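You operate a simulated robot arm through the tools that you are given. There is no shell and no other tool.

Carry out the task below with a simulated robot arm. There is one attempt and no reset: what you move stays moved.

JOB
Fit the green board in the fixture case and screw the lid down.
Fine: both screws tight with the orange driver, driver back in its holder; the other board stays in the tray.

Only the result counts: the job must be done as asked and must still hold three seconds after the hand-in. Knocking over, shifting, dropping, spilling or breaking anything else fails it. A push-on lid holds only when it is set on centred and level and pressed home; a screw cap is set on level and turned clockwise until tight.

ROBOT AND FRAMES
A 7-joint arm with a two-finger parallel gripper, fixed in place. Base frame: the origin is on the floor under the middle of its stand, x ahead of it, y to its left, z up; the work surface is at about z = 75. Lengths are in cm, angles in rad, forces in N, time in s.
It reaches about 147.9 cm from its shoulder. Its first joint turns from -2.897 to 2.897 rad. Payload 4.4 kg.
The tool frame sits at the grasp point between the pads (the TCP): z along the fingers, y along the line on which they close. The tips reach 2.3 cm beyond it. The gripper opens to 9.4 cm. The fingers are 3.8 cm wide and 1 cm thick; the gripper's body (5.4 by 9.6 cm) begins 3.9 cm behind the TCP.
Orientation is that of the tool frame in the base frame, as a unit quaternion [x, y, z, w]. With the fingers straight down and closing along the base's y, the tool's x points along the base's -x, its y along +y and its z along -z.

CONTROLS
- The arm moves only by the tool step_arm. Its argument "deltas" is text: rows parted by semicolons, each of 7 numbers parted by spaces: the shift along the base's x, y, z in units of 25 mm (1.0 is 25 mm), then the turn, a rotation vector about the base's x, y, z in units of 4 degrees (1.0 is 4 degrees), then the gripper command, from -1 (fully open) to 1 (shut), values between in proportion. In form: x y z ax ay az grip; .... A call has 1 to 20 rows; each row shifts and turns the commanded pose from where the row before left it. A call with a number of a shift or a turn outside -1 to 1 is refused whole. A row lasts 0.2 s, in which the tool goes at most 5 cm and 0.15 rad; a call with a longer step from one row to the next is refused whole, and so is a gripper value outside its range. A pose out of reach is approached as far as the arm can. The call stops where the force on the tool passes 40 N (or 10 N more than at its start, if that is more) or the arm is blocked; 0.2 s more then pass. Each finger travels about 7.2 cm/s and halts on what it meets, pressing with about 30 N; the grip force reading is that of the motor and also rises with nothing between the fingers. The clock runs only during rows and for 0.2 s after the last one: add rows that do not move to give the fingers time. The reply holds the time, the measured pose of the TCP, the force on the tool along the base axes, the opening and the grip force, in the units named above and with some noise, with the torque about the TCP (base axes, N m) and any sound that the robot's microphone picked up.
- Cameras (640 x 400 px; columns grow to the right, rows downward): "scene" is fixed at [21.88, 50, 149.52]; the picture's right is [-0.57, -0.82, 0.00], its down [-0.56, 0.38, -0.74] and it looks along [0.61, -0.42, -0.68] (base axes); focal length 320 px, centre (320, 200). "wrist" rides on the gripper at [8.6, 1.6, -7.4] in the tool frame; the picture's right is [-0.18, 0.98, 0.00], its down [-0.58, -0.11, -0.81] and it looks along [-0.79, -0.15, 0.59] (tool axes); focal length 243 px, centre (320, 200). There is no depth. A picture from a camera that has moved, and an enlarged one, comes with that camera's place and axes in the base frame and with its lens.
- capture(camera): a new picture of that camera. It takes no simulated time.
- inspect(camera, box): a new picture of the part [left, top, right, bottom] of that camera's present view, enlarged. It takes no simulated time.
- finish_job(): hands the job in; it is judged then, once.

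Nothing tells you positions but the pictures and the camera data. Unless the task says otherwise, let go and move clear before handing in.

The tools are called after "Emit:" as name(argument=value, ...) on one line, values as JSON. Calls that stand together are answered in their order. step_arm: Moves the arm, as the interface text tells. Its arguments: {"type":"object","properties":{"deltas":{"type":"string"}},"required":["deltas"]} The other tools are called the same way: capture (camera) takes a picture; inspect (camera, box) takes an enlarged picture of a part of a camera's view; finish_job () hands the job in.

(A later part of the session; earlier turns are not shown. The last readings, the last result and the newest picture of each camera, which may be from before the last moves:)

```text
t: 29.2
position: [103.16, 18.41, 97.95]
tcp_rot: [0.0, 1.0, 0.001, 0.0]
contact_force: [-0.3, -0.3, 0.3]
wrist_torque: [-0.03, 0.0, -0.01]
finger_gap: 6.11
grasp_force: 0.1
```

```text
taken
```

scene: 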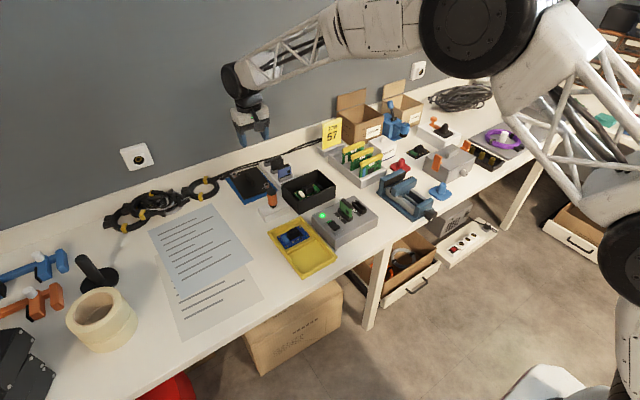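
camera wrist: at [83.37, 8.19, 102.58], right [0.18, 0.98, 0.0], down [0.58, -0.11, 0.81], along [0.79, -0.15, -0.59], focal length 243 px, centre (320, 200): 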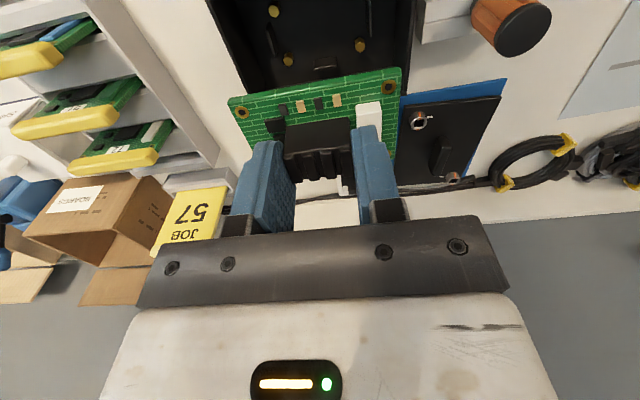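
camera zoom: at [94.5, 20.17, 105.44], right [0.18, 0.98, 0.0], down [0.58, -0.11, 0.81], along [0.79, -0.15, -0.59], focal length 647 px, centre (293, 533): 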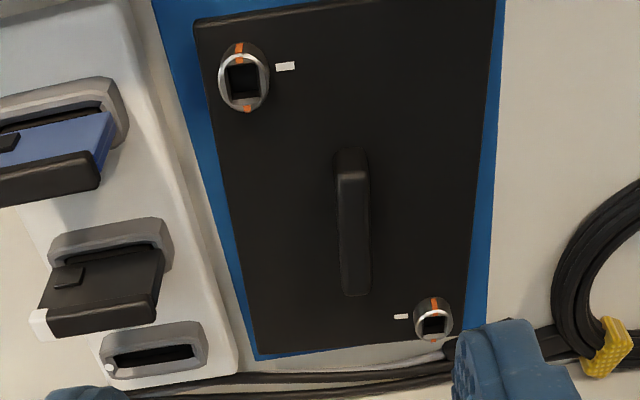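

The lid appears turned by about −4 to −5° about z, so I'll zoom in to measure the handle and both screws precisely.

Emit:
inspect(camera="wrist", box=[290, 0, 430, 140])

Emit:
inspect(camera="scene", box=[222, 163, 278, 203])

Emit:
inspect(camera="scene", box=[235, 168, 265, 190])

```text
2.86 times, centred on (360, 70) of wrist
camera zoom: at [94.5, 20.17, 105.44], right [0.18, 0.98, 0.0], down [0.58, -0.11, 0.81], along [0.79, -0.15, -0.59], focal length 693 px, centre (206, 571)
```

zoom: 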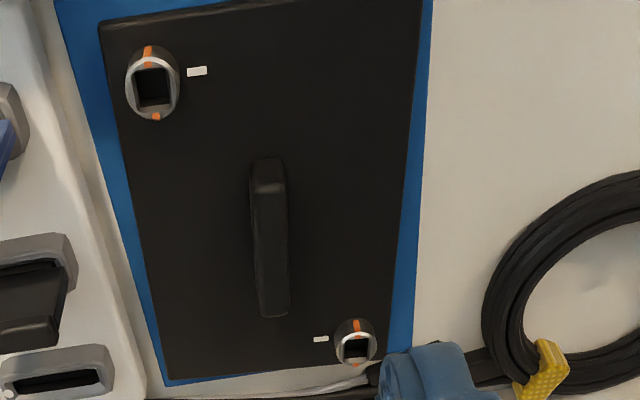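

```text
10.00 times, centred on (250, 183) of scene
camera zoom: at [21.88, 50.0, 149.52], right [-0.57, -0.82, 0.0], down [-0.56, 0.38, -0.74], along [0.61, -0.42, -0.68], focal length 3204 px, centre (1020, 370)
```

zoom: 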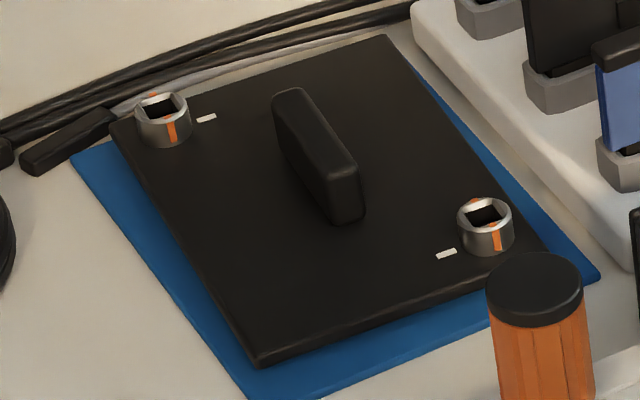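

```text
16.00 times, centred on (250, 179) of scene
camera zoom: at [21.88, 50.0, 149.52], right [-0.57, -0.82, 0.0], down [-0.56, 0.38, -0.74], along [0.61, -0.42, -0.68], focal length 5127 px, centre (1440, 536)
```

zoom: 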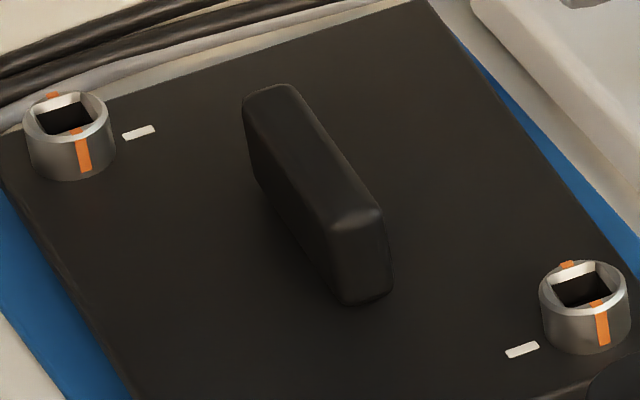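

The handle is centred near (110.05, 20.05), about 5.3 × 1.2 cm with its top at z≈78.1, yawed about −4°. I'll hover over it with a matching yaw and check.

Emit:
step_arm(deltas="0.919 0.219 0 0 0 -0.34 -0.3;0.919 0.219 0 0 0 -0.33 -0.3;0.919 0.219 0 0 0 -0.33 -0.3;0 0 -1 0 0 0 -0.3;0 0 -1 0 0 0 -0.3;0 0 -1 0 0 0 -0.3;0 0 -1 0 0 0 -0.3;0 0 -0.6 0 0 0 -0.3;0 0 0 0 0 0 -0.1;0 0 0 0 0 0 -0.1")

Emit:
capture(camera="wrist")

Emit:
inspect(camera="wrist", box=[220, 20, 420, 170])

Emit:
inspect(camera="scene", box=[210, 140, 290, 210])

```text
t: 31.4
position: [110.04, 20.14, 86.42]
tcp_rot: [0.035, 0.999, 0.0, 0.0]
contact_force: [0.1, 0.3, 0.3]
wrist_torque: [0.03, 0.02, -0.04]
finger_gap: 5.16
grasp_force: 0.0
```

```text
taken
camera wrist: at [101.56, 22.43, 93.88], right [0.25, 0.97, 0.0], down [0.57, -0.15, 0.81], along [0.78, -0.2, -0.59], focal length 243 px, centre (320, 200)
```

wrist: 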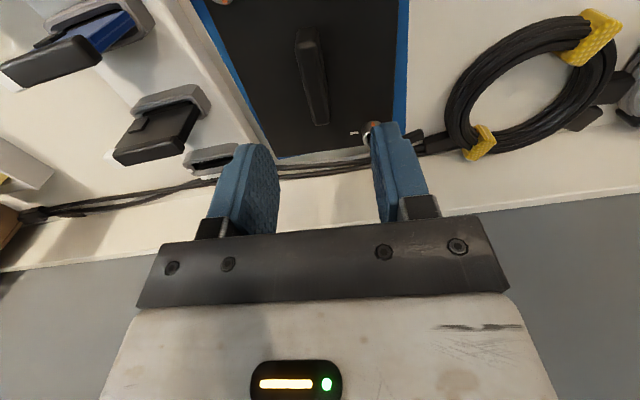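

```text
2.67 times, centred on (320, 95) of wrist
camera zoom: at [101.56, 22.43, 93.88], right [0.25, 0.97, 0.0], down [0.57, -0.15, 0.81], along [0.78, -0.2, -0.59], focal length 647 px, centre (320, 480)
```

zoom: 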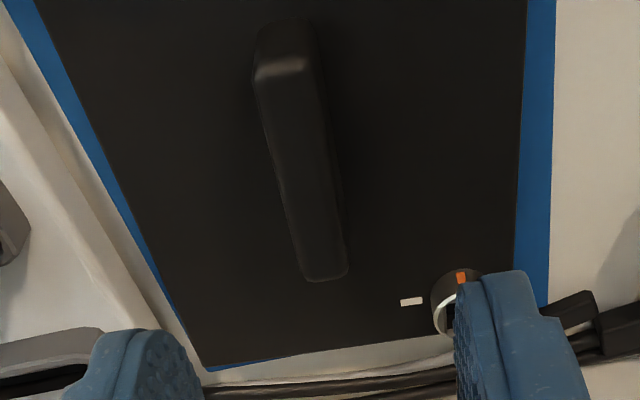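

```text
5.71 times, centred on (250, 175) of scene
camera zoom: at [21.88, 50.0, 149.52], right [-0.57, -0.82, 0.0], down [-0.56, 0.38, -0.74], along [0.61, -0.42, -0.68], focal length 1831 px, centre (720, 343)
```

zoom: 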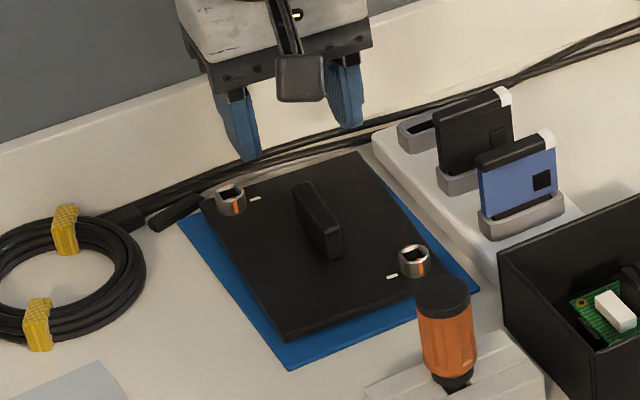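

The handle centre measures (110.07, 19.9–20.0), so only a small y correction is needed. I'll descend around the handle and close on it.

Emit:
step_arm(deltas="0 -0.07 -0.8 0 0 0 0;0 0 -0.8 0 0 0 0;0 0 -0.8 0 0 0 0;0 0 -0.4 0 0 0 0;0 0 -0.25 0 0 0 0;0 0 0 0 0 0 0")

Emit:
inspect(camera="wrist", box=[220, 20, 420, 170])

Emit:
inspect(camera="scene", box=[220, 155, 280, 205])

```text
t: 32.8
position: [110.15, 19.96, 78.96]
tcp_rot: [0.035, 0.999, 0.0, 0.001]
contact_force: [-1.7, -0.5, 7.5]
wrist_torque: [-0.03, 0.1, 0.0]
finger_gap: 4.72
grasp_force: 0.1
```

```text
2.67 times, centred on (320, 95) of wrist
camera zoom: at [101.52, 22.24, 86.43], right [0.25, 0.97, 0.0], down [0.57, -0.15, 0.81], along [0.78, -0.2, -0.59], focal length 647 px, centre (320, 480)
```

zoom: 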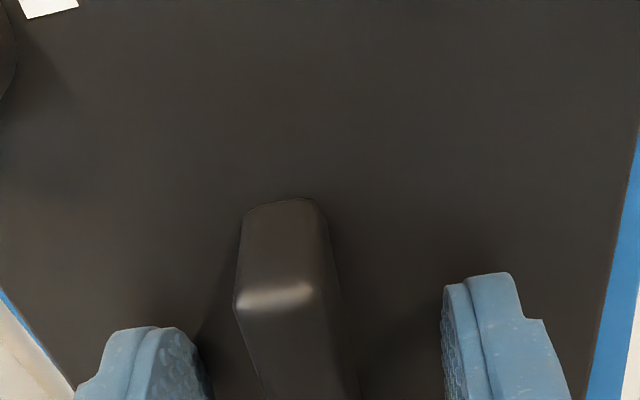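

```text
8.00 times, centred on (250, 180) of scene
camera zoom: at [21.88, 50.0, 149.52], right [-0.57, -0.82, 0.0], down [-0.56, 0.38, -0.74], along [0.61, -0.42, -0.68], focal length 2564 px, centre (880, 360)
```

zoom: 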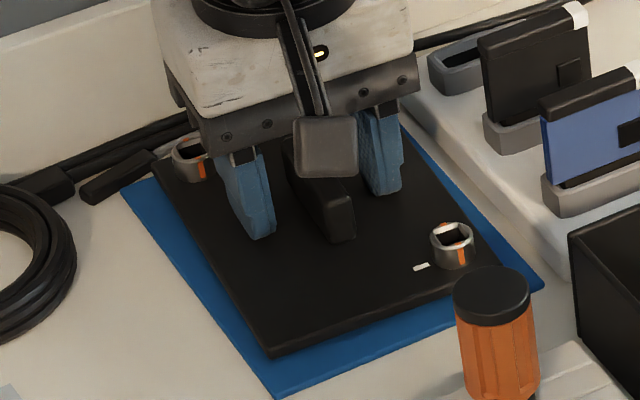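

The fingertips just touched the lid's top at z≈76.65, so the lid is a bit higher than I assumed; recomputed, its centre is (109.45, 20.03). I'll lift 1.5 mm, shift to the handle's middle and close.

Emit:
step_arm(deltas="0 0 0.07 0 0 0 0;-0.14 0.01 0.02 0 0 0 0;-0.13 0.01 0 0 0 0 0;0 0 0 0 0 0 0;0 0 0 0 0 0 0.4;0 0 0 0 0 0 0.9;0 0 0 0 0 0 0.9;0 0 0 0 0 0 0.9;0 0 0 0 0 0 0.9")

Emit:
inspect(camera="wrist", box=[220, 20, 420, 170])

```text
t: 34.8
position: [109.4, 20.04, 79.0]
tcp_rot: [0.035, 0.999, 0.0, 0.0]
contact_force: [0.9, -0.5, 0.0]
wrist_torque: [-0.01, 0.02, 0.0]
finger_gap: 1.36
grasp_force: 29.5
```

```text
2.67 times, centred on (320, 95) of wrist
camera zoom: at [100.86, 22.3, 86.52], right [0.25, 0.97, 0.0], down [0.57, -0.15, 0.81], along [0.78, -0.2, -0.59], focal length 647 px, centre (320, 480)
```

zoom: 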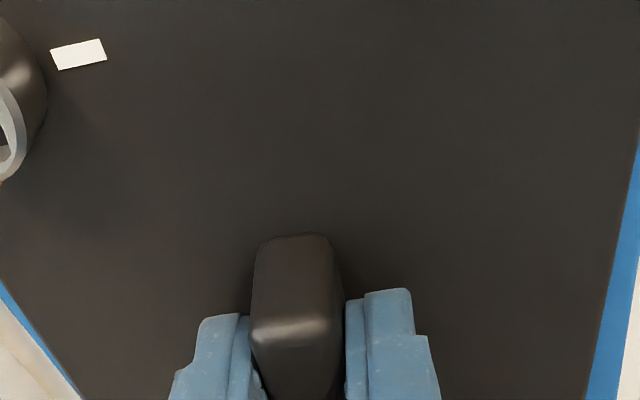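

The handle is gripped (1.36 cm wide). I'll lift the lid straight up and check that it stays level.

Emit:
step_arm(deltas="0 0 0.2 0 0 0 0.9;0 0 0.3 0 0 0 0.9;0 0 0.5 0 0 0 0.9;0 0 0.8 0 0 0 0.9;0 0 0.8 0 0 0 0.9;0 0 0.8 0 0 0 0.9;0 0 0.8 0 0 0 0.9;0 0 0.8 0 0 0 0.9;0 0 0.8 0 0 0 0.9;0 0 0.6 0 0 0 0.9;0 0 0 0 0 0 0.9")

Emit:
capture(camera="wrist")

Emit:
inspect(camera="scene", box=[200, 120, 300, 210])

```text
t: 37.2
position: [109.32, 19.98, 95.14]
tcp_rot: [0.034, 0.999, 0.0, 0.0]
contact_force: [-0.4, -0.6, -0.6]
wrist_torque: [0.01, -0.02, 0.0]
finger_gap: 1.37
grasp_force: 29.8
```

```text
taken
camera wrist: at [100.89, 22.23, 102.56], right [0.25, 0.97, 0.0], down [0.57, -0.15, 0.81], along [0.78, -0.2, -0.59], focal length 243 px, centre (320, 200)
```

wrist: 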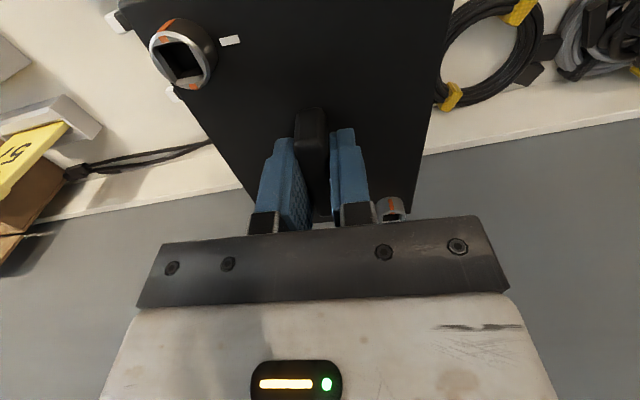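

```text
4.44 times, centred on (250, 165) of scene
camera zoom: at [21.88, 50.0, 149.52], right [-0.57, -0.82, 0.0], down [-0.56, 0.38, -0.74], along [0.61, -0.42, -0.68], focal length 1424 px, centre (631, 356)
```

zoom: 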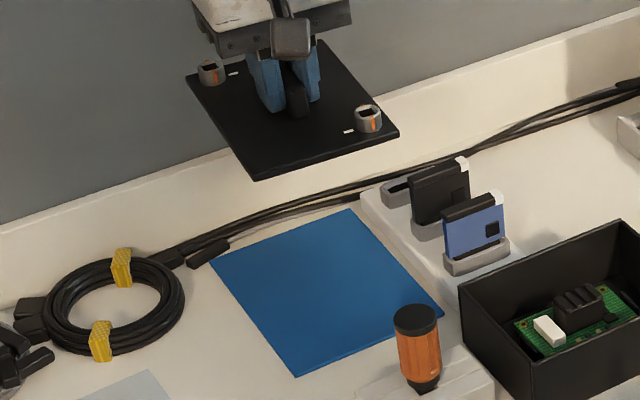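

The lid is up and level, and clear of the cables. I'll zoom in on the lid's edge to see whether there is a lip beneath it.

Emit:
inspect(camera="scene", box=[225, 125, 270, 165])

Emit:
inspect(camera="wrist", box=[110, 0, 460, 225])

```text
10.00 times, centred on (248, 145) of scene
camera zoom: at [21.88, 50.0, 149.52], right [-0.57, -0.82, 0.0], down [-0.56, 0.38, -0.74], along [0.61, -0.42, -0.68], focal length 3204 px, centre (1045, 750)
```

zoom: 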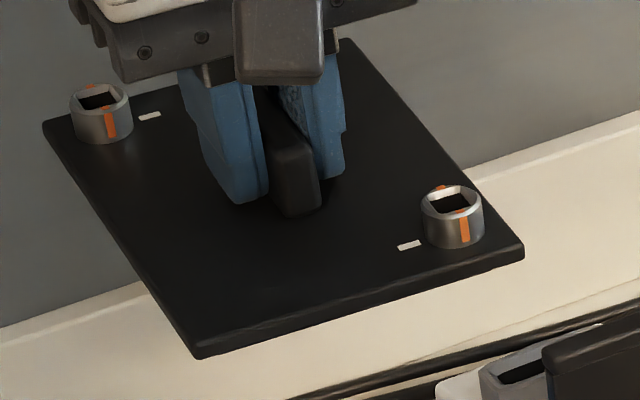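

```text
1.78 times, centred on (285, 112) of wrist
camera zoom: at [100.89, 22.23, 102.56], right [0.25, 0.97, 0.0], down [0.57, -0.15, 0.81], along [0.78, -0.2, -0.59], focal length 431 px, centre (382, 356)
```

zoom: 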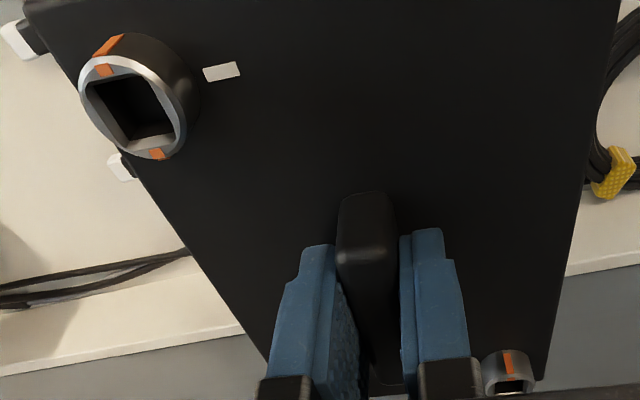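

The lid is a thin flat plate, centred on the grip within about 1 mm. I'll carry it toward the case while turning it about −86° so its long side runs along y.

Emit:
step_arm(deltas="-0.7 -0.2 0 0 0 0 0.9;-0.7 -0.2 0 0 0 0 0.9;-0.35 -0.27 0 0 0 -1 0.9;-0.35 -0.27 0 0 0 -1 0.9;-0.35 -0.27 0 0 0 -1 0.9;-0.35 -0.27 0 0 0 -1 0.9;-0.35 -0.27 0 0 0 -1 0.9;-0.35 -0.27 0 0 0 -1 0.9;-0.35 -0.27 0 0 0 -1 0.9;-0.35 -0.27 0 0 0 -1 0.9;-0.35 -0.27 0 0 0 -1 0.9;-0.35 -0.27 0 0 0 -1 0.9;-0.35 -0.27 0 0 0 -1 0.9;-0.35 -0.27 0 0 0 -1 0.9;0 0 0 0 0 0 0.9")

Emit:
capture(camera="wrist")

Emit:
capture(camera="scene")

```text
t: 40.4
position: [95.24, 10.86, 95.13]
tcp_rot: [0.438, 0.899, 0.0, -0.001]
contact_force: [0.6, -0.7, -1.2]
wrist_torque: [0.0, -0.01, 0.0]
finger_gap: 1.34
grasp_force: 29.8
```

```text
taken
camera wrist: at [91.28, 18.71, 102.54], right [0.89, 0.46, 0.0], down [0.27, -0.53, 0.81], along [0.37, -0.72, -0.59], focal length 243 px, centre (320, 200)
```

wrist: 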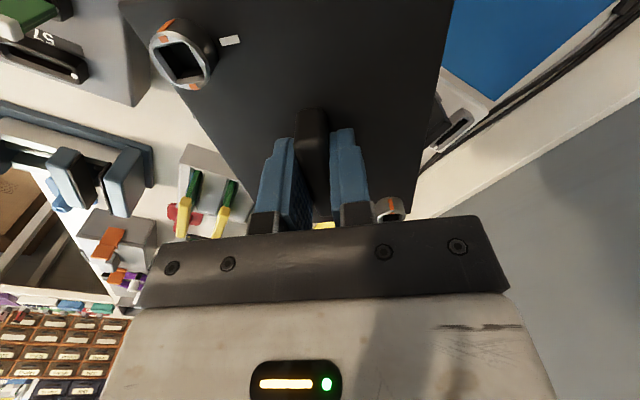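

```text
taken
```

scene: 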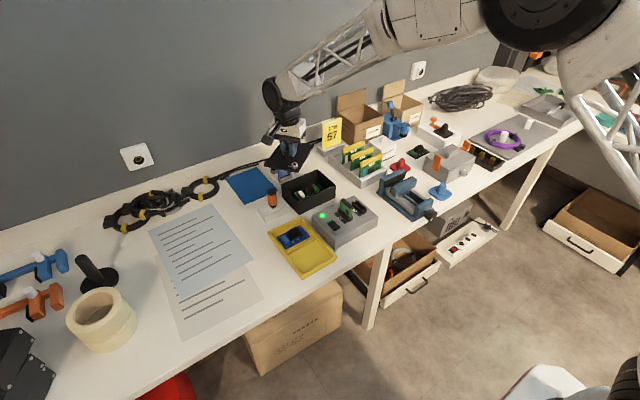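

The rotation works smoothly. I'll finish the turn to −90° and stop directly above the case.

Emit:
step_arm(deltas="-0.134 -0.172 0 0 0 -0.95 0.9;-0.134 -0.172 0 0 0 -0.95 0.9;-0.134 -0.172 0 0 0 -0.95 0.9;-0.134 -0.172 0 0 0 -0.95 0.9;-0.134 -0.172 0 0 0 -0.95 0.9;-0.134 -0.172 0 0 0 -0.95 0.9;-0.134 -0.172 0 0 0 -0.95 0.9;-0.134 -0.172 0 0 0 -0.95 0.9;-0.134 -0.172 0 0 0 -0.95 0.9;-0.134 -0.172 0 0 0 -0.95 0.9;0 0 0 0 0 0 0.9;0 0 0 0 0 0 0.9")

Emit:
capture(camera="wrist")

Emit:
inspect(camera="scene", box=[250, 130, 350, 220])

```text
t: 43.0
position: [91.87, 6.54, 95.05]
tcp_rot: [0.707, 0.707, 0.0, -0.001]
contact_force: [0.7, -0.6, -1.0]
wrist_torque: [0.04, -0.03, 0.0]
finger_gap: 1.37
grasp_force: 30.2
```

```text
taken
camera wrist: at [93.56, 15.28, 102.52], right [0.98, -0.18, 0.0], down [-0.11, -0.58, 0.81], along [-0.15, -0.79, -0.59], focal length 243 px, centre (320, 200)
```

wrist: 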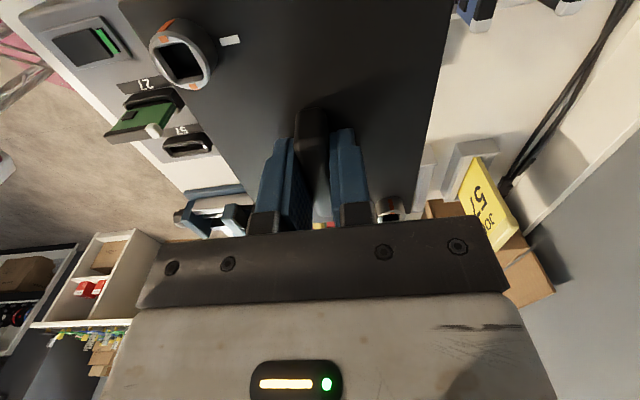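

```text
4.44 times, centred on (300, 175) of scene
camera zoom: at [21.88, 50.0, 149.52], right [-0.57, -0.82, 0.0], down [-0.56, 0.38, -0.74], along [0.61, -0.42, -0.68], focal length 1424 px, centre (409, 311)
```

zoom: 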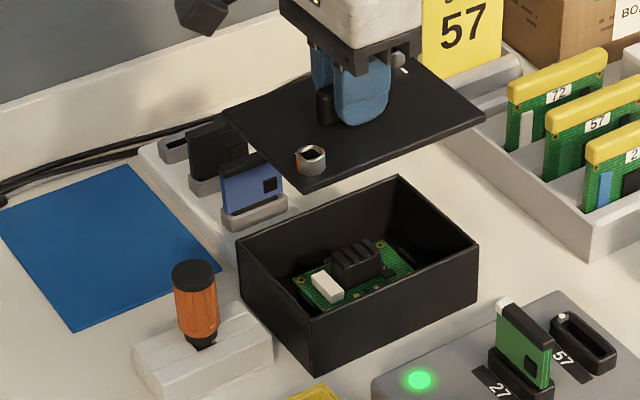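

The lid hovers above the case in the right orientation. I'll zoom in to compare lid corners with case rim corners.

Emit:
inspect(camera="scene", box=[295, 140, 365, 180])

Emit:
inspect(camera="scene", box=[298, 165, 362, 215])

```text
9.14 times, centred on (330, 160) of scene
camera zoom: at [21.88, 50.0, 149.52], right [-0.57, -0.82, 0.0], down [-0.56, 0.38, -0.74], along [0.61, -0.42, -0.68], focal length 2930 px, centre (229, 566)
```

zoom: 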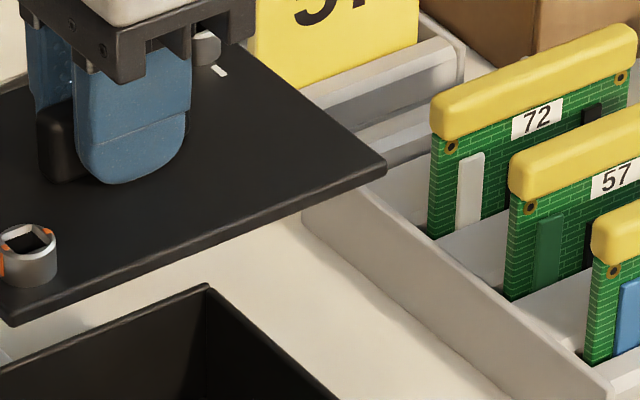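

```text
8.00 times, centred on (330, 190) of scene
camera zoom: at [21.88, 50.0, 149.52], right [-0.57, -0.82, 0.0], down [-0.56, 0.38, -0.74], along [0.61, -0.42, -0.68], focal length 2564 px, centre (240, 280)
```

zoom: 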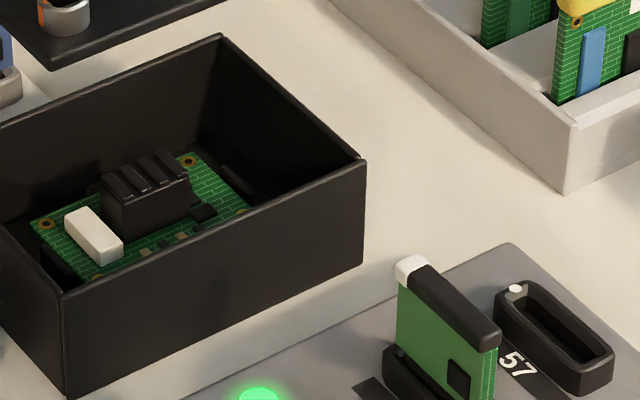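

I'll lower the lid to a couple of centimetres above the rim, where the edges can be compared directly.

Emit:
step_arm(deltas="0 0 -0.8 0 0 0 0.9;0 0 -0.8 0 0 0 0.9;0 0 -0.8 0 0 0 0.9;0 0 -0.4 0 0 0 0.9;0 0 -0.3 0 0 0 0.9;0 0 0 0 0 0 0.9;0 0 0 0 0 0 0.9")

Emit:
inspect(camera="scene", box=[275, 155, 345, 215])

Emit:
capture(camera="wrist")

```text
t: 44.6
position: [91.97, 6.67, 87.29]
tcp_rot: [0.707, 0.707, 0.001, 0.0]
contact_force: [0.0, -0.6, -1.4]
wrist_torque: [0.02, -0.01, -0.01]
finger_gap: 1.35
grasp_force: 29.8
```

```text
6.67 times, centred on (310, 185) of scene
camera zoom: at [21.88, 50.0, 149.52], right [-0.57, -0.82, 0.0], down [-0.56, 0.38, -0.74], along [0.61, -0.42, -0.68], focal length 2136 px, centre (387, 300)
```

zoom: 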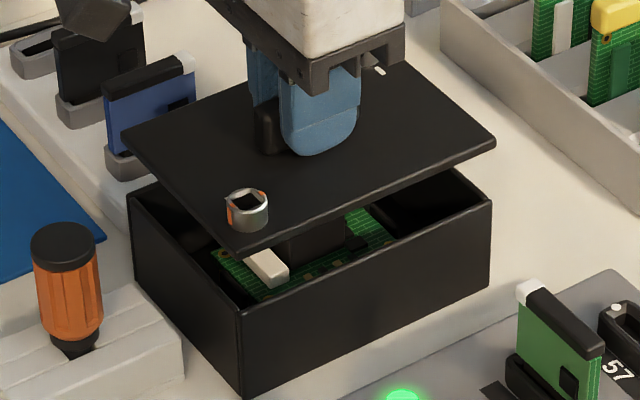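

```text
taken
camera wrist: at [93.54, 15.29, 94.73], right [0.98, -0.18, 0.0], down [-0.11, -0.58, 0.81], along [-0.15, -0.79, -0.59], focal length 243 px, centre (320, 200)
```

wrist: 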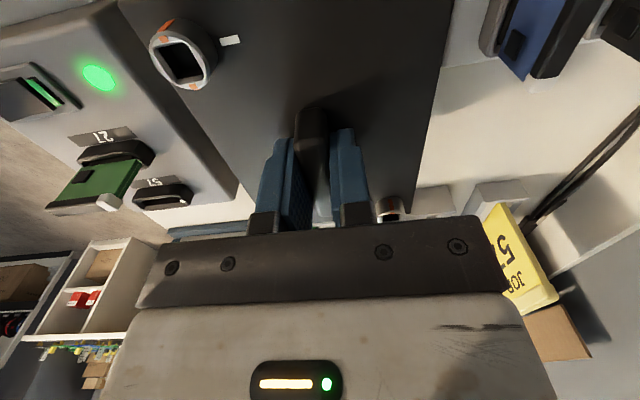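

I'll zoom tightly on the three visible corners of lid and case to measure the alignment.

Emit:
inspect(camera="scene", box=[286, 187, 310, 205])

Emit:
inspect(camera="scene", box=[322, 170, 346, 188])

Emit:
inspect(camera="scene", box=[272, 170, 296, 188])

```text
16.00 times, centred on (298, 196) of scene
camera zoom: at [21.88, 50.0, 149.52], right [-0.57, -0.82, 0.0], down [-0.56, 0.38, -0.74], along [0.61, -0.42, -0.68], focal length 5127 px, centre (672, 264)
```

zoom: 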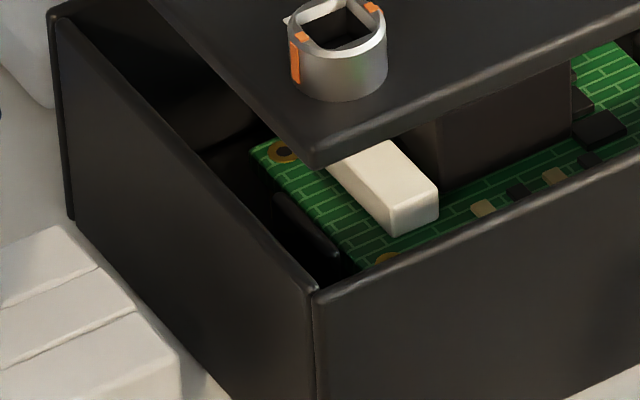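

```text
16.00 times, centred on (334, 179) of scene
camera zoom: at [21.88, 50.0, 149.52], right [-0.57, -0.82, 0.0], down [-0.56, 0.38, -0.74], along [0.61, -0.42, -0.68], focal length 5127 px, centre (96, 536)
```

zoom: 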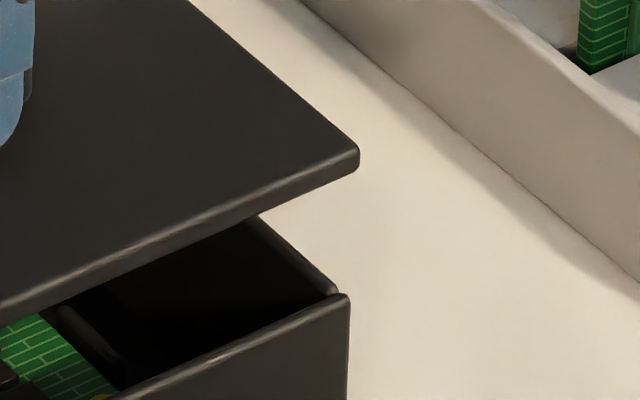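

```text
16.00 times, centred on (284, 179) of scene
camera zoom: at [21.88, 50.0, 149.52], right [-0.57, -0.82, 0.0], down [-0.56, 0.38, -0.74], along [0.61, -0.42, -0.68], focal length 5127 px, centre (896, 536)
```

zoom: 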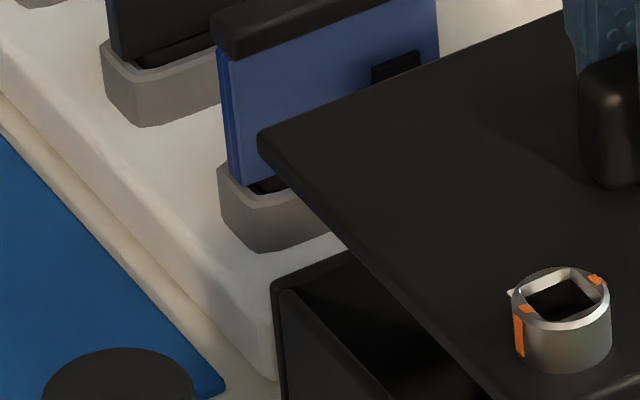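

Lid and case edges agree to about 1 mm. I'll make a tiny correction and lower slowly onto the rim.

Emit:
step_arm(deltas="-0.04 0.02 -0.4 0 0 0 0.9;0 0 -0.3 0 0 0 0.9;0 0 -0.2 0 0 0 0.9;0 0 -0.1 0 0 0 0.9;0 0 0 0 0 0 0.9")

Emit:
inspect(camera="scene", box=[275, 160, 345, 210])

```text
t: 45.8
position: [91.76, 6.7, 84.84]
tcp_rot: [0.707, 0.707, 0.0, 0.0]
contact_force: [-0.2, -0.7, -0.6]
wrist_torque: [0.03, 0.01, 0.0]
finger_gap: 1.36
grasp_force: 29.7
```

```text
8.00 times, centred on (310, 185) of scene
camera zoom: at [21.88, 50.0, 149.52], right [-0.57, -0.82, 0.0], down [-0.56, 0.38, -0.74], along [0.61, -0.42, -0.68], focal length 2564 px, centre (400, 320)
```

zoom: 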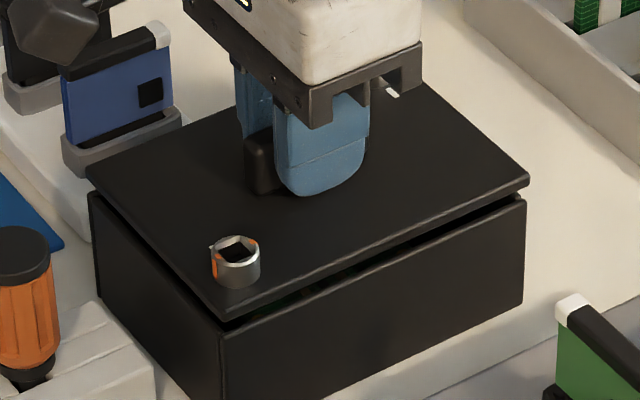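

The edges line up well all around, with under 1 cm to go. I'll keep lowering in small steps until contact.

Emit:
step_arm(deltas="0 0 -0.1 0 0 0 0.9;0 0 -0.08 0 0 0 0.9;0 0 -0.06 0 0 0 0.9;0 0 0 0 0 0 0.9")

```text
t: 46.8
position: [91.8, 6.67, 84.22]
tcp_rot: [0.707, 0.707, 0.0, 0.0]
contact_force: [0.5, 0.5, -0.8]
wrist_torque: [-0.01, -0.01, 0.01]
finger_gap: 1.39
grasp_force: 29.6
```

Emit:
step_arm(deltas="0 0 -0.06 0 0 0 0.9;0 0 -0.06 0 0 0 0.9;0 0 -0.04 0 0 0 0.9;0 0 0 0 0 0 0.9")

Emit:
inspect(camera="scene", box=[275, 160, 345, 210])

```text
t: 47.8
position: [91.83, 6.73, 84.0]
tcp_rot: [0.707, 0.707, 0.001, 0.001]
contact_force: [11.9, -2.7, 12.1]
wrist_torque: [0.03, -0.07, 0.0]
finger_gap: 1.37
grasp_force: 29.9
```

```text
8.00 times, centred on (310, 185) of scene
camera zoom: at [21.88, 50.0, 149.52], right [-0.57, -0.82, 0.0], down [-0.56, 0.38, -0.74], along [0.61, -0.42, -0.68], focal length 2564 px, centre (400, 320)
```

zoom: 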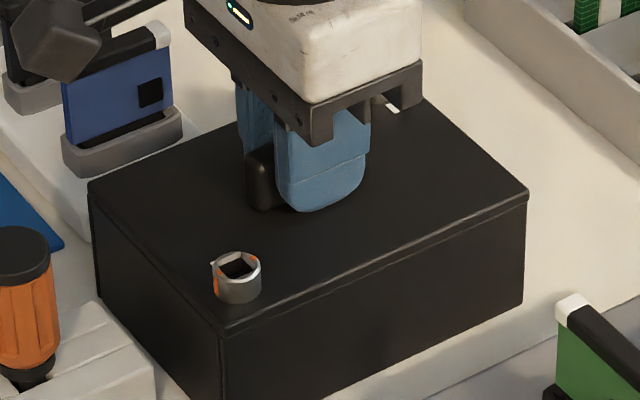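

Contact at z=84.0 and the lid looks flush, but there is a 12 N sideways push toward +x. I'll ease 1 mm that way and press gently.

Emit:
step_arm(deltas="0.04 0 0 0 0 0 0.9;0 0 0 0 0 0 0.9")

```text
t: 48.4
position: [91.94, 6.61, 83.86]
tcp_rot: [0.707, 0.707, 0.0, 0.0]
contact_force: [-8.3, -4.0, 22.2]
wrist_torque: [-0.07, 0.11, -0.02]
finger_gap: 1.37
grasp_force: 29.7
```

Emit:
step_arm(deltas="-0.015 0.01 0 0 0 0 0.9;0 0 -0.03 0 0 0 0.9;0 0 0 0 0 0 0.9")

Emit:
inspect(camera="scene", box=[280, 165, 340, 215])

Emit:
capture(camera="wrist")

```text
t: 49.2
position: [91.86, 6.61, 83.94]
tcp_rot: [0.707, 0.707, 0.001, 0.0]
contact_force: [-4.5, -8.8, 32.8]
wrist_torque: [-0.19, 0.13, 0.0]
finger_gap: 1.34
grasp_force: 30.0
```

```text
8.00 times, centred on (310, 190) of scene
camera zoom: at [21.88, 50.0, 149.52], right [-0.57, -0.82, 0.0], down [-0.56, 0.38, -0.74], along [0.61, -0.42, -0.68], focal length 2564 px, centre (400, 280)
```

zoom: 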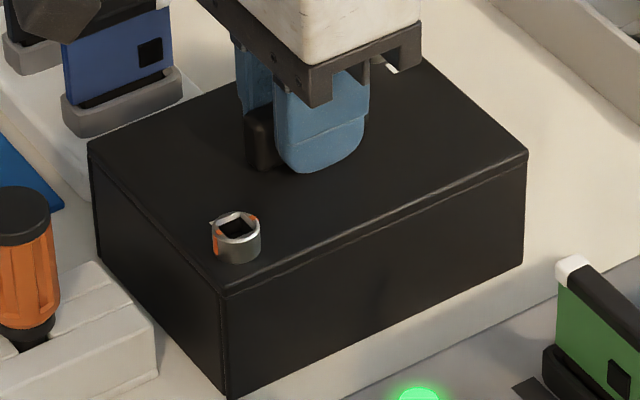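

```text
taken
camera wrist: at [93.49, 15.34, 91.34], right [0.98, -0.18, 0.0], down [-0.11, -0.58, 0.81], along [-0.15, -0.79, -0.59], focal length 243 px, centre (320, 200)
```

wrist: 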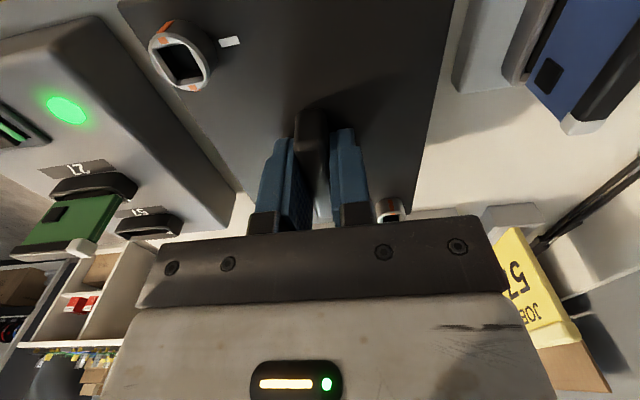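

The lid rests on the rim, flush all round, and takes 33 N without moving further. I'll relieve the force, open the fingers and rise clear.

Emit:
step_arm(deltas="0 0 0.07 0 0 0 0.9;0 0 0.02 0 0 0 0.6;0 0 0 0 0 0 0.3;0 0 0 0 0 0 0.3;0 0 0 0 0 0 0.3;0 0 0.3 0 0 0 0.3;0 0 0.6 0 0 0 0.3;0 0 1 0 0 0 0.3;0 0 1 0 0 0 0.3;0 0 1 0 0 0 0.3;0 0 1 0 0 0 0.3;0 0 0 0 0 0 0.3")

Emit:
capture(camera="wrist")

Emit:
inspect(camera="scene", box=[275, 155, 345, 215])

```text
t: 51.8
position: [91.86, 6.69, 96.16]
tcp_rot: [0.707, 0.707, 0.0, 0.0]
contact_force: [0.5, 0.7, 0.7]
wrist_torque: [0.04, -0.01, -0.02]
finger_gap: 3.3
grasp_force: 0.1
```

```text
taken
camera wrist: at [93.46, 15.35, 103.65], right [0.98, -0.18, 0.0], down [-0.11, -0.58, 0.81], along [-0.15, -0.79, -0.59], focal length 243 px, centre (320, 200)
```

wrist: 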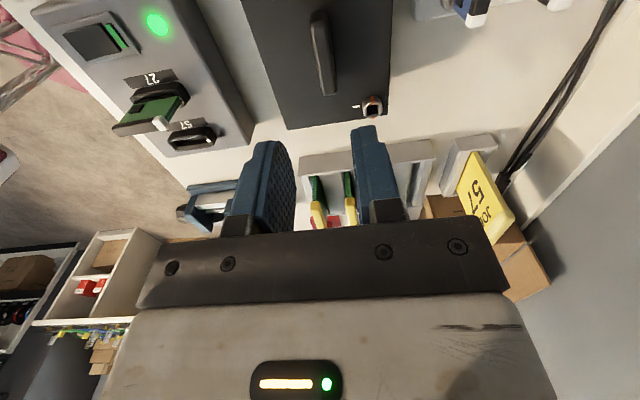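

```text
6.67 times, centred on (310, 185) of scene
camera zoom: at [21.88, 50.0, 149.52], right [-0.57, -0.82, 0.0], down [-0.56, 0.38, -0.74], along [0.61, -0.42, -0.68], focal length 2136 px, centre (387, 300)
```

zoom: 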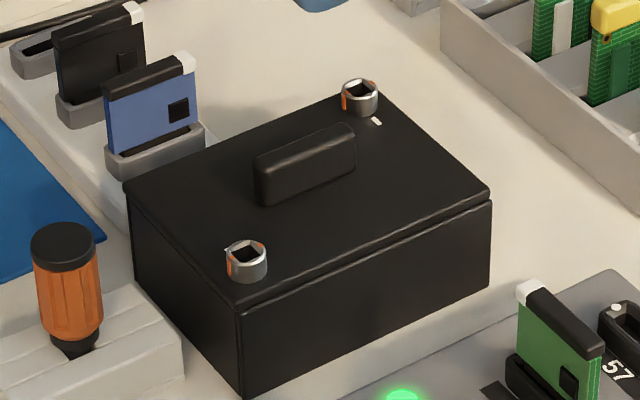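

The lid is on square and level with its two screws at opposite corners. Now the driver: I'll swing the gripper back to yaw 0 and look at the driver in its holder.

Emit:
step_arm(deltas="-0.08 0.25 0.1 0 0 1 0;-0.08 0.25 0.1 0 0 1 -0.3;-0.08 0.25 0.1 0 0 1 -0.3;-0.08 0.25 0.1 0 0 1 -0.3;-0.08 0.25 0.1 0 0 1 -0.3;-0.08 0.25 0.1 0 0 1 -0.3;-0.08 0.25 0.1 0 0 1 -0.3;-0.08 0.25 0.1 0 0 1 -0.3;-0.08 0.25 0 0 0 1 -0.3;-0.08 0.25 0 0 0 1 -0.3;-0.08 0.25 0 0 0 1 -0.3;-0.08 0.25 0 0 0 1 -0.3;-0.08 0.25 0 0 0 1 -0.3;-0.08 0.25 0 0 0 1 -0.3;-0.08 0.25 0 0 0 1 -0.3;-0.08 0.25 0 0 0 1 -0.3;-0.08 0.25 0 0 0 1 -0.3;-0.08 0.25 0 0 0 1 -0.3;-0.08 0.25 0 0 0 1 -0.3;-0.08 0.25 0 0 0 1 -0.3")

Emit:
step_arm(deltas="0 0 0 0 0 1 -0.3;0 0 0 0 0 1 -0.3;0 0 0 0 0 0.5 -0.3;0 0 0 0 0 0 -0.3")

Emit:
capture(camera="wrist")

Emit:
inspect(camera="wrist", box=[260, 0, 420, 120])

```text
t: 56.0
position: [87.84, 19.08, 98.2]
tcp_rot: [0.086, 0.996, 0.0, 0.0]
contact_force: [0.1, 0.7, -0.3]
wrist_torque: [0.0, 0.02, -0.04]
finger_gap: 6.1
grasp_force: 0.2
```

```text
t: 57.0
position: [87.89, 19.07, 98.21]
tcp_rot: [0.0, 1.0, -0.001, 0.0]
contact_force: [-0.1, -1.1, 0.1]
wrist_torque: [-0.01, 0.01, -0.01]
finger_gap: 6.12
grasp_force: 0.0
```

```text
taken
camera wrist: at [79.22, 20.69, 105.64], right [0.18, 0.98, 0.0], down [0.58, -0.11, 0.81], along [0.79, -0.15, -0.59], focal length 243 px, centre (320, 200)
```

wrist: 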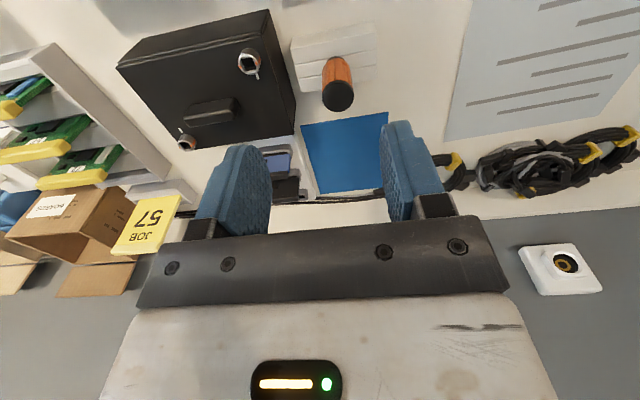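

```text
3.33 times, centred on (340, 60) of wrist
camera zoom: at [79.22, 20.69, 105.64], right [0.18, 0.98, 0.0], down [0.58, -0.11, 0.81], along [0.79, -0.15, -0.59], focal length 809 px, centre (253, 667)
```

zoom: 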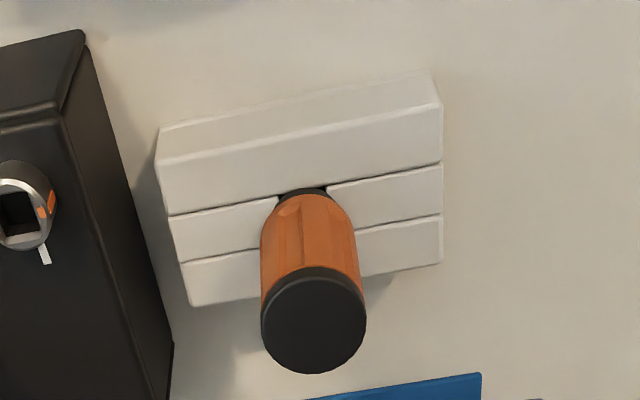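

The driver's axis is near (91.6, 20.05) with its top at z≈85. I'll move above it, descend and check before gripping.

Emit:
step_arm(deltas="0.74 0.196 0 0 0 0 -0.3;0.736 0.196 0 0 0 0 -0.3;0 0 -0.8 0 0 0 -0.3;0 0 -0.8 0 0 0 -0.3;0 0 -0.8 0 0 0 -0.3;0 0 -0.6 0 0 0 -0.3;0 0 0 0 0 0 -0.3")

Emit:
inspect(camera="wrist", box=[220, 0, 420, 150])

Emit:
inspect(camera="scene", box=[240, 150, 310, 220])

```text
t: 58.6
position: [91.58, 20.12, 90.67]
tcp_rot: [0.0, 1.0, 0.0, 0.0]
contact_force: [-0.6, 0.0, -0.6]
wrist_torque: [0.01, -0.02, -0.01]
finger_gap: 6.1
grasp_force: 0.0
```

```text
2.67 times, centred on (320, 75) of wrist
camera zoom: at [82.92, 21.69, 98.12], right [0.18, 0.98, 0.0], down [0.58, -0.11, 0.81], along [0.79, -0.15, -0.59], focal length 647 px, centre (320, 533)
```

zoom: 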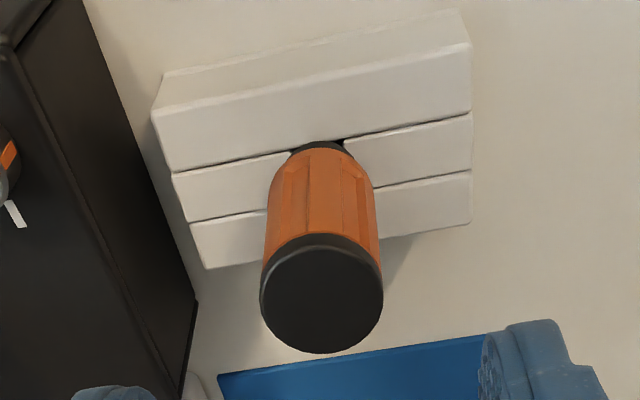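

```text
5.71 times, centred on (275, 185) of scene
camera zoom: at [21.88, 50.0, 149.52], right [-0.57, -0.82, 0.0], down [-0.56, 0.38, -0.74], along [0.61, -0.42, -0.68], focal length 1831 px, centre (577, 286)
```

zoom: 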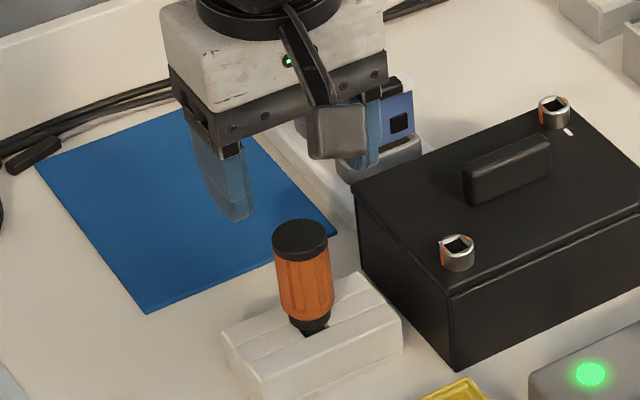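

The driver is centred under the gripper. I'll descend over the handle and close.

Emit:
step_arm(deltas="0 -0.01 -0.9 0 0 0 -0.3;0 0 -0.9 0 0 0 -0.3;0 0 -0.9 0 0 0 -0.3;0 0 -0.5 0 0 0 -0.3;0 0 -0.25 0 0 0 -0.3;0 0 0 0 0 0 -0.3")

Emit:
inspect(camera="scene", box=[240, 160, 310, 220])

Emit:
capture(camera="wrist")

```text
t: 60.0
position: [91.54, 19.93, 82.1]
tcp_rot: [0.0, 1.0, 0.0, 0.0]
contact_force: [-0.5, -1.0, 1.1]
wrist_torque: [0.02, 0.02, 0.0]
finger_gap: 6.11
grasp_force: 0.1
```

```text
6.67 times, centred on (275, 190) of scene
camera zoom: at [21.88, 50.0, 149.52], right [-0.57, -0.82, 0.0], down [-0.56, 0.38, -0.74], along [0.61, -0.42, -0.68], focal length 2136 px, centre (620, 267)
```

zoom: 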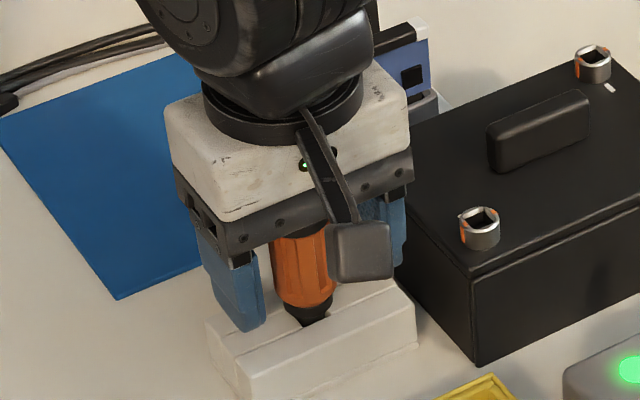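

```text
taken
camera wrist: at [82.94, 21.63, 89.54], right [0.18, 0.98, 0.0], down [0.58, -0.11, 0.81], along [0.79, -0.15, -0.59], focal length 243 px, centre (320, 200)
```

wrist: 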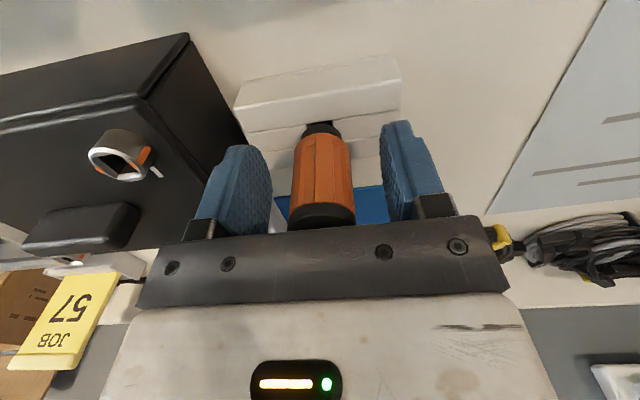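

The fingers straddle the handle. I'll close and check the grip.

Emit:
step_arm(deltas="0 0 0 0 0 0 0.1;0 0 0 0 0 0 0.4;0 0 0 0 0 0 0.6;0 0 0 0 0 0 0.6;0 0 0 0 0 0 0.6;0 0 0 0 0 0 0.6")

Emit:
capture(camera="wrist")

```text
t: 61.4
position: [91.52, 20.05, 82.18]
tcp_rot: [0.0, 1.0, 0.0, -0.001]
contact_force: [0.6, -0.5, 0.3]
wrist_torque: [0.0, -0.02, -0.01]
finger_gap: 2.92
grasp_force: 29.8
```

```text
taken
camera wrist: at [82.93, 21.63, 89.56], right [0.18, 0.98, 0.0], down [0.58, -0.11, 0.81], along [0.79, -0.15, -0.59], focal length 243 px, centre (320, 200)
```

wrist: 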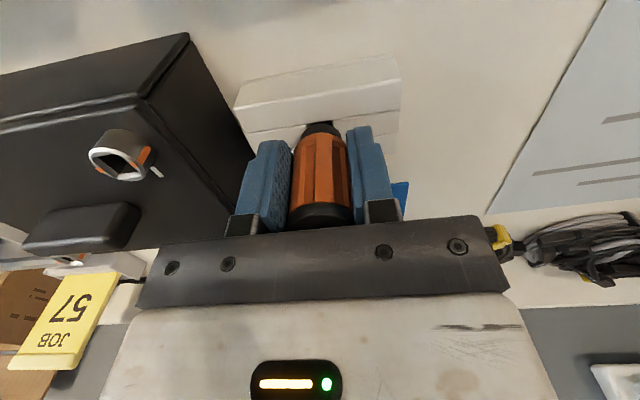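

The driver is gripped at TCP (91.55, 20.03, 82.1), which I'll remember for its return. I'll lift it straight out and look at its tip.

Emit:
step_arm(deltas="0 0 0.2 0 0 0 0.6;0 0 0.4 0 0 0 0.6;0 0 0.6 0 0 0 0.6;0 0 0.8 0 0 0 0.6;0 0 0.8 0 0 0 0.6;0 0 0.8 0 0 0 0.6;0 0 0.8 0 0 0 0.6;0 0 0.6 0 0 0 0.6;0 0 0 0 0 0 0.6")

Emit:
capture(camera="wrist")

Emit:
inspect(camera="scene", box=[240, 140, 310, 210])

Emit:
inspect(camera="wrist", box=[260, 60, 380, 160])

```text
t: 63.4
position: [91.65, 19.94, 94.61]
tcp_rot: [0.0, 1.0, 0.0, 0.0]
contact_force: [0.1, -0.4, 0.5]
wrist_torque: [0.0, 0.0, 0.05]
finger_gap: 2.91
grasp_force: 29.9
```

```text
taken
camera wrist: at [82.95, 21.62, 102.05], right [0.18, 0.98, 0.0], down [0.58, -0.11, 0.81], along [0.79, -0.15, -0.59], focal length 243 px, centre (320, 200)
```

wrist: 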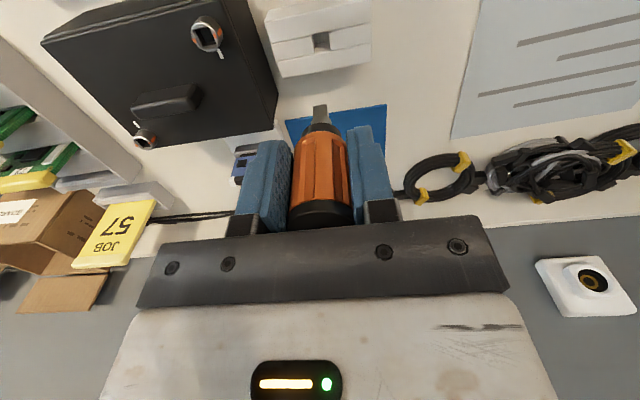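

```text
5.71 times, centred on (275, 175) of scene
camera zoom: at [21.88, 50.0, 149.52], right [-0.57, -0.82, 0.0], down [-0.56, 0.38, -0.74], along [0.61, -0.42, -0.68], focal length 1831 px, centre (577, 343)
```

zoom: 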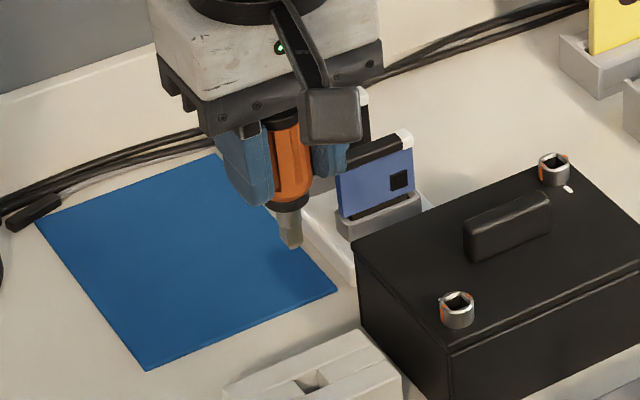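

```text
4.00 times, centred on (320, 110) of wrist
camera zoom: at [82.95, 21.62, 102.05], right [0.18, 0.98, 0.0], down [0.58, -0.11, 0.81], along [0.79, -0.15, -0.59], focal length 970 px, centre (320, 560)
```

zoom: 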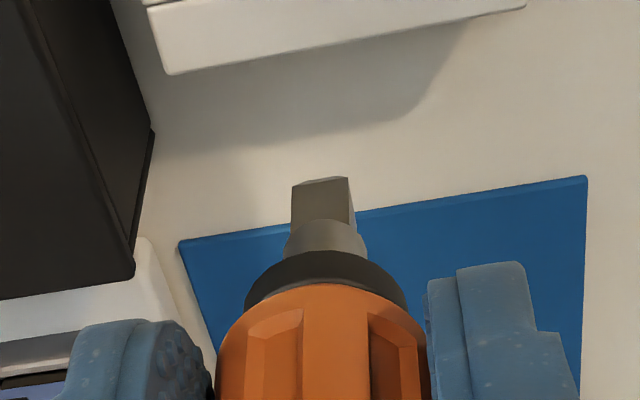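

The driver has a square tip aligned with the base axes, its end about 5.6 cm below the TCP. I'll measure both screws from here before approaching.

Emit:
inspect(camera="wrist", box=[170, 0, 250, 60])

Emit:
inspect(camera="scene", box=[308, 183, 348, 213])

Emit:
inspect(camera="scene", box=[284, 160, 344, 205])

```text
6.67 times, centred on (210, 30) of wrist
camera zoom: at [82.95, 21.62, 102.05], right [0.18, 0.98, 0.0], down [0.58, -0.11, 0.81], along [0.79, -0.15, -0.59], focal length 1618 px, centre (1053, 1333)
```

zoom: 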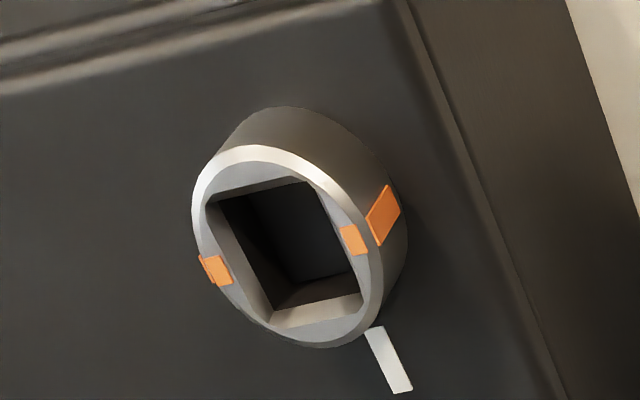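

```text
13.33 times, centred on (328, 198) of scene
camera zoom: at [21.88, 50.0, 149.52], right [-0.57, -0.82, 0.0], down [-0.56, 0.38, -0.74], along [0.61, -0.42, -0.68], focal length 4273 px, centre (213, 227)
```

zoom: 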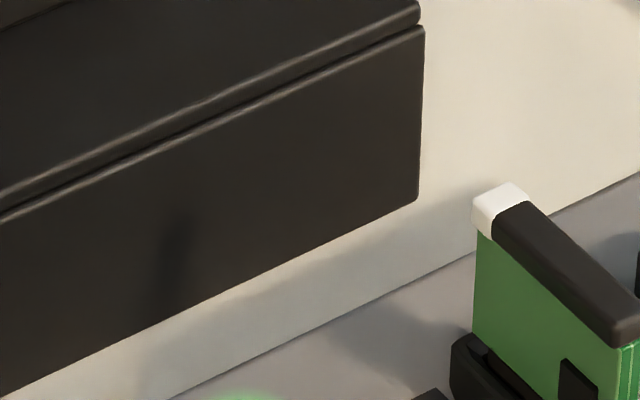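

```text
8.89 times, centred on (314, 182) of scene
camera zoom: at [21.88, 50.0, 149.52], right [-0.57, -0.82, 0.0], down [-0.56, 0.38, -0.74], along [0.61, -0.42, -0.68], focal length 2848 px, centre (373, 356)
```

zoom: 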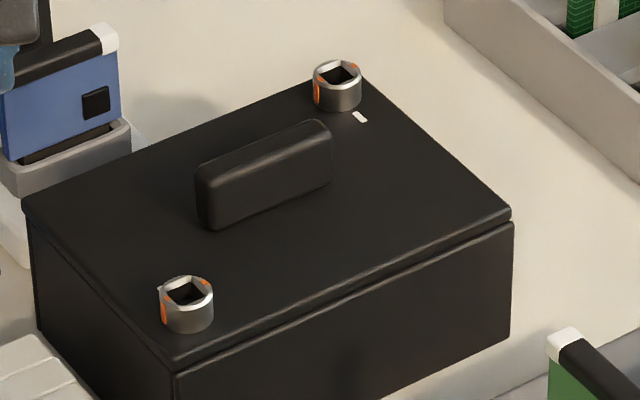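

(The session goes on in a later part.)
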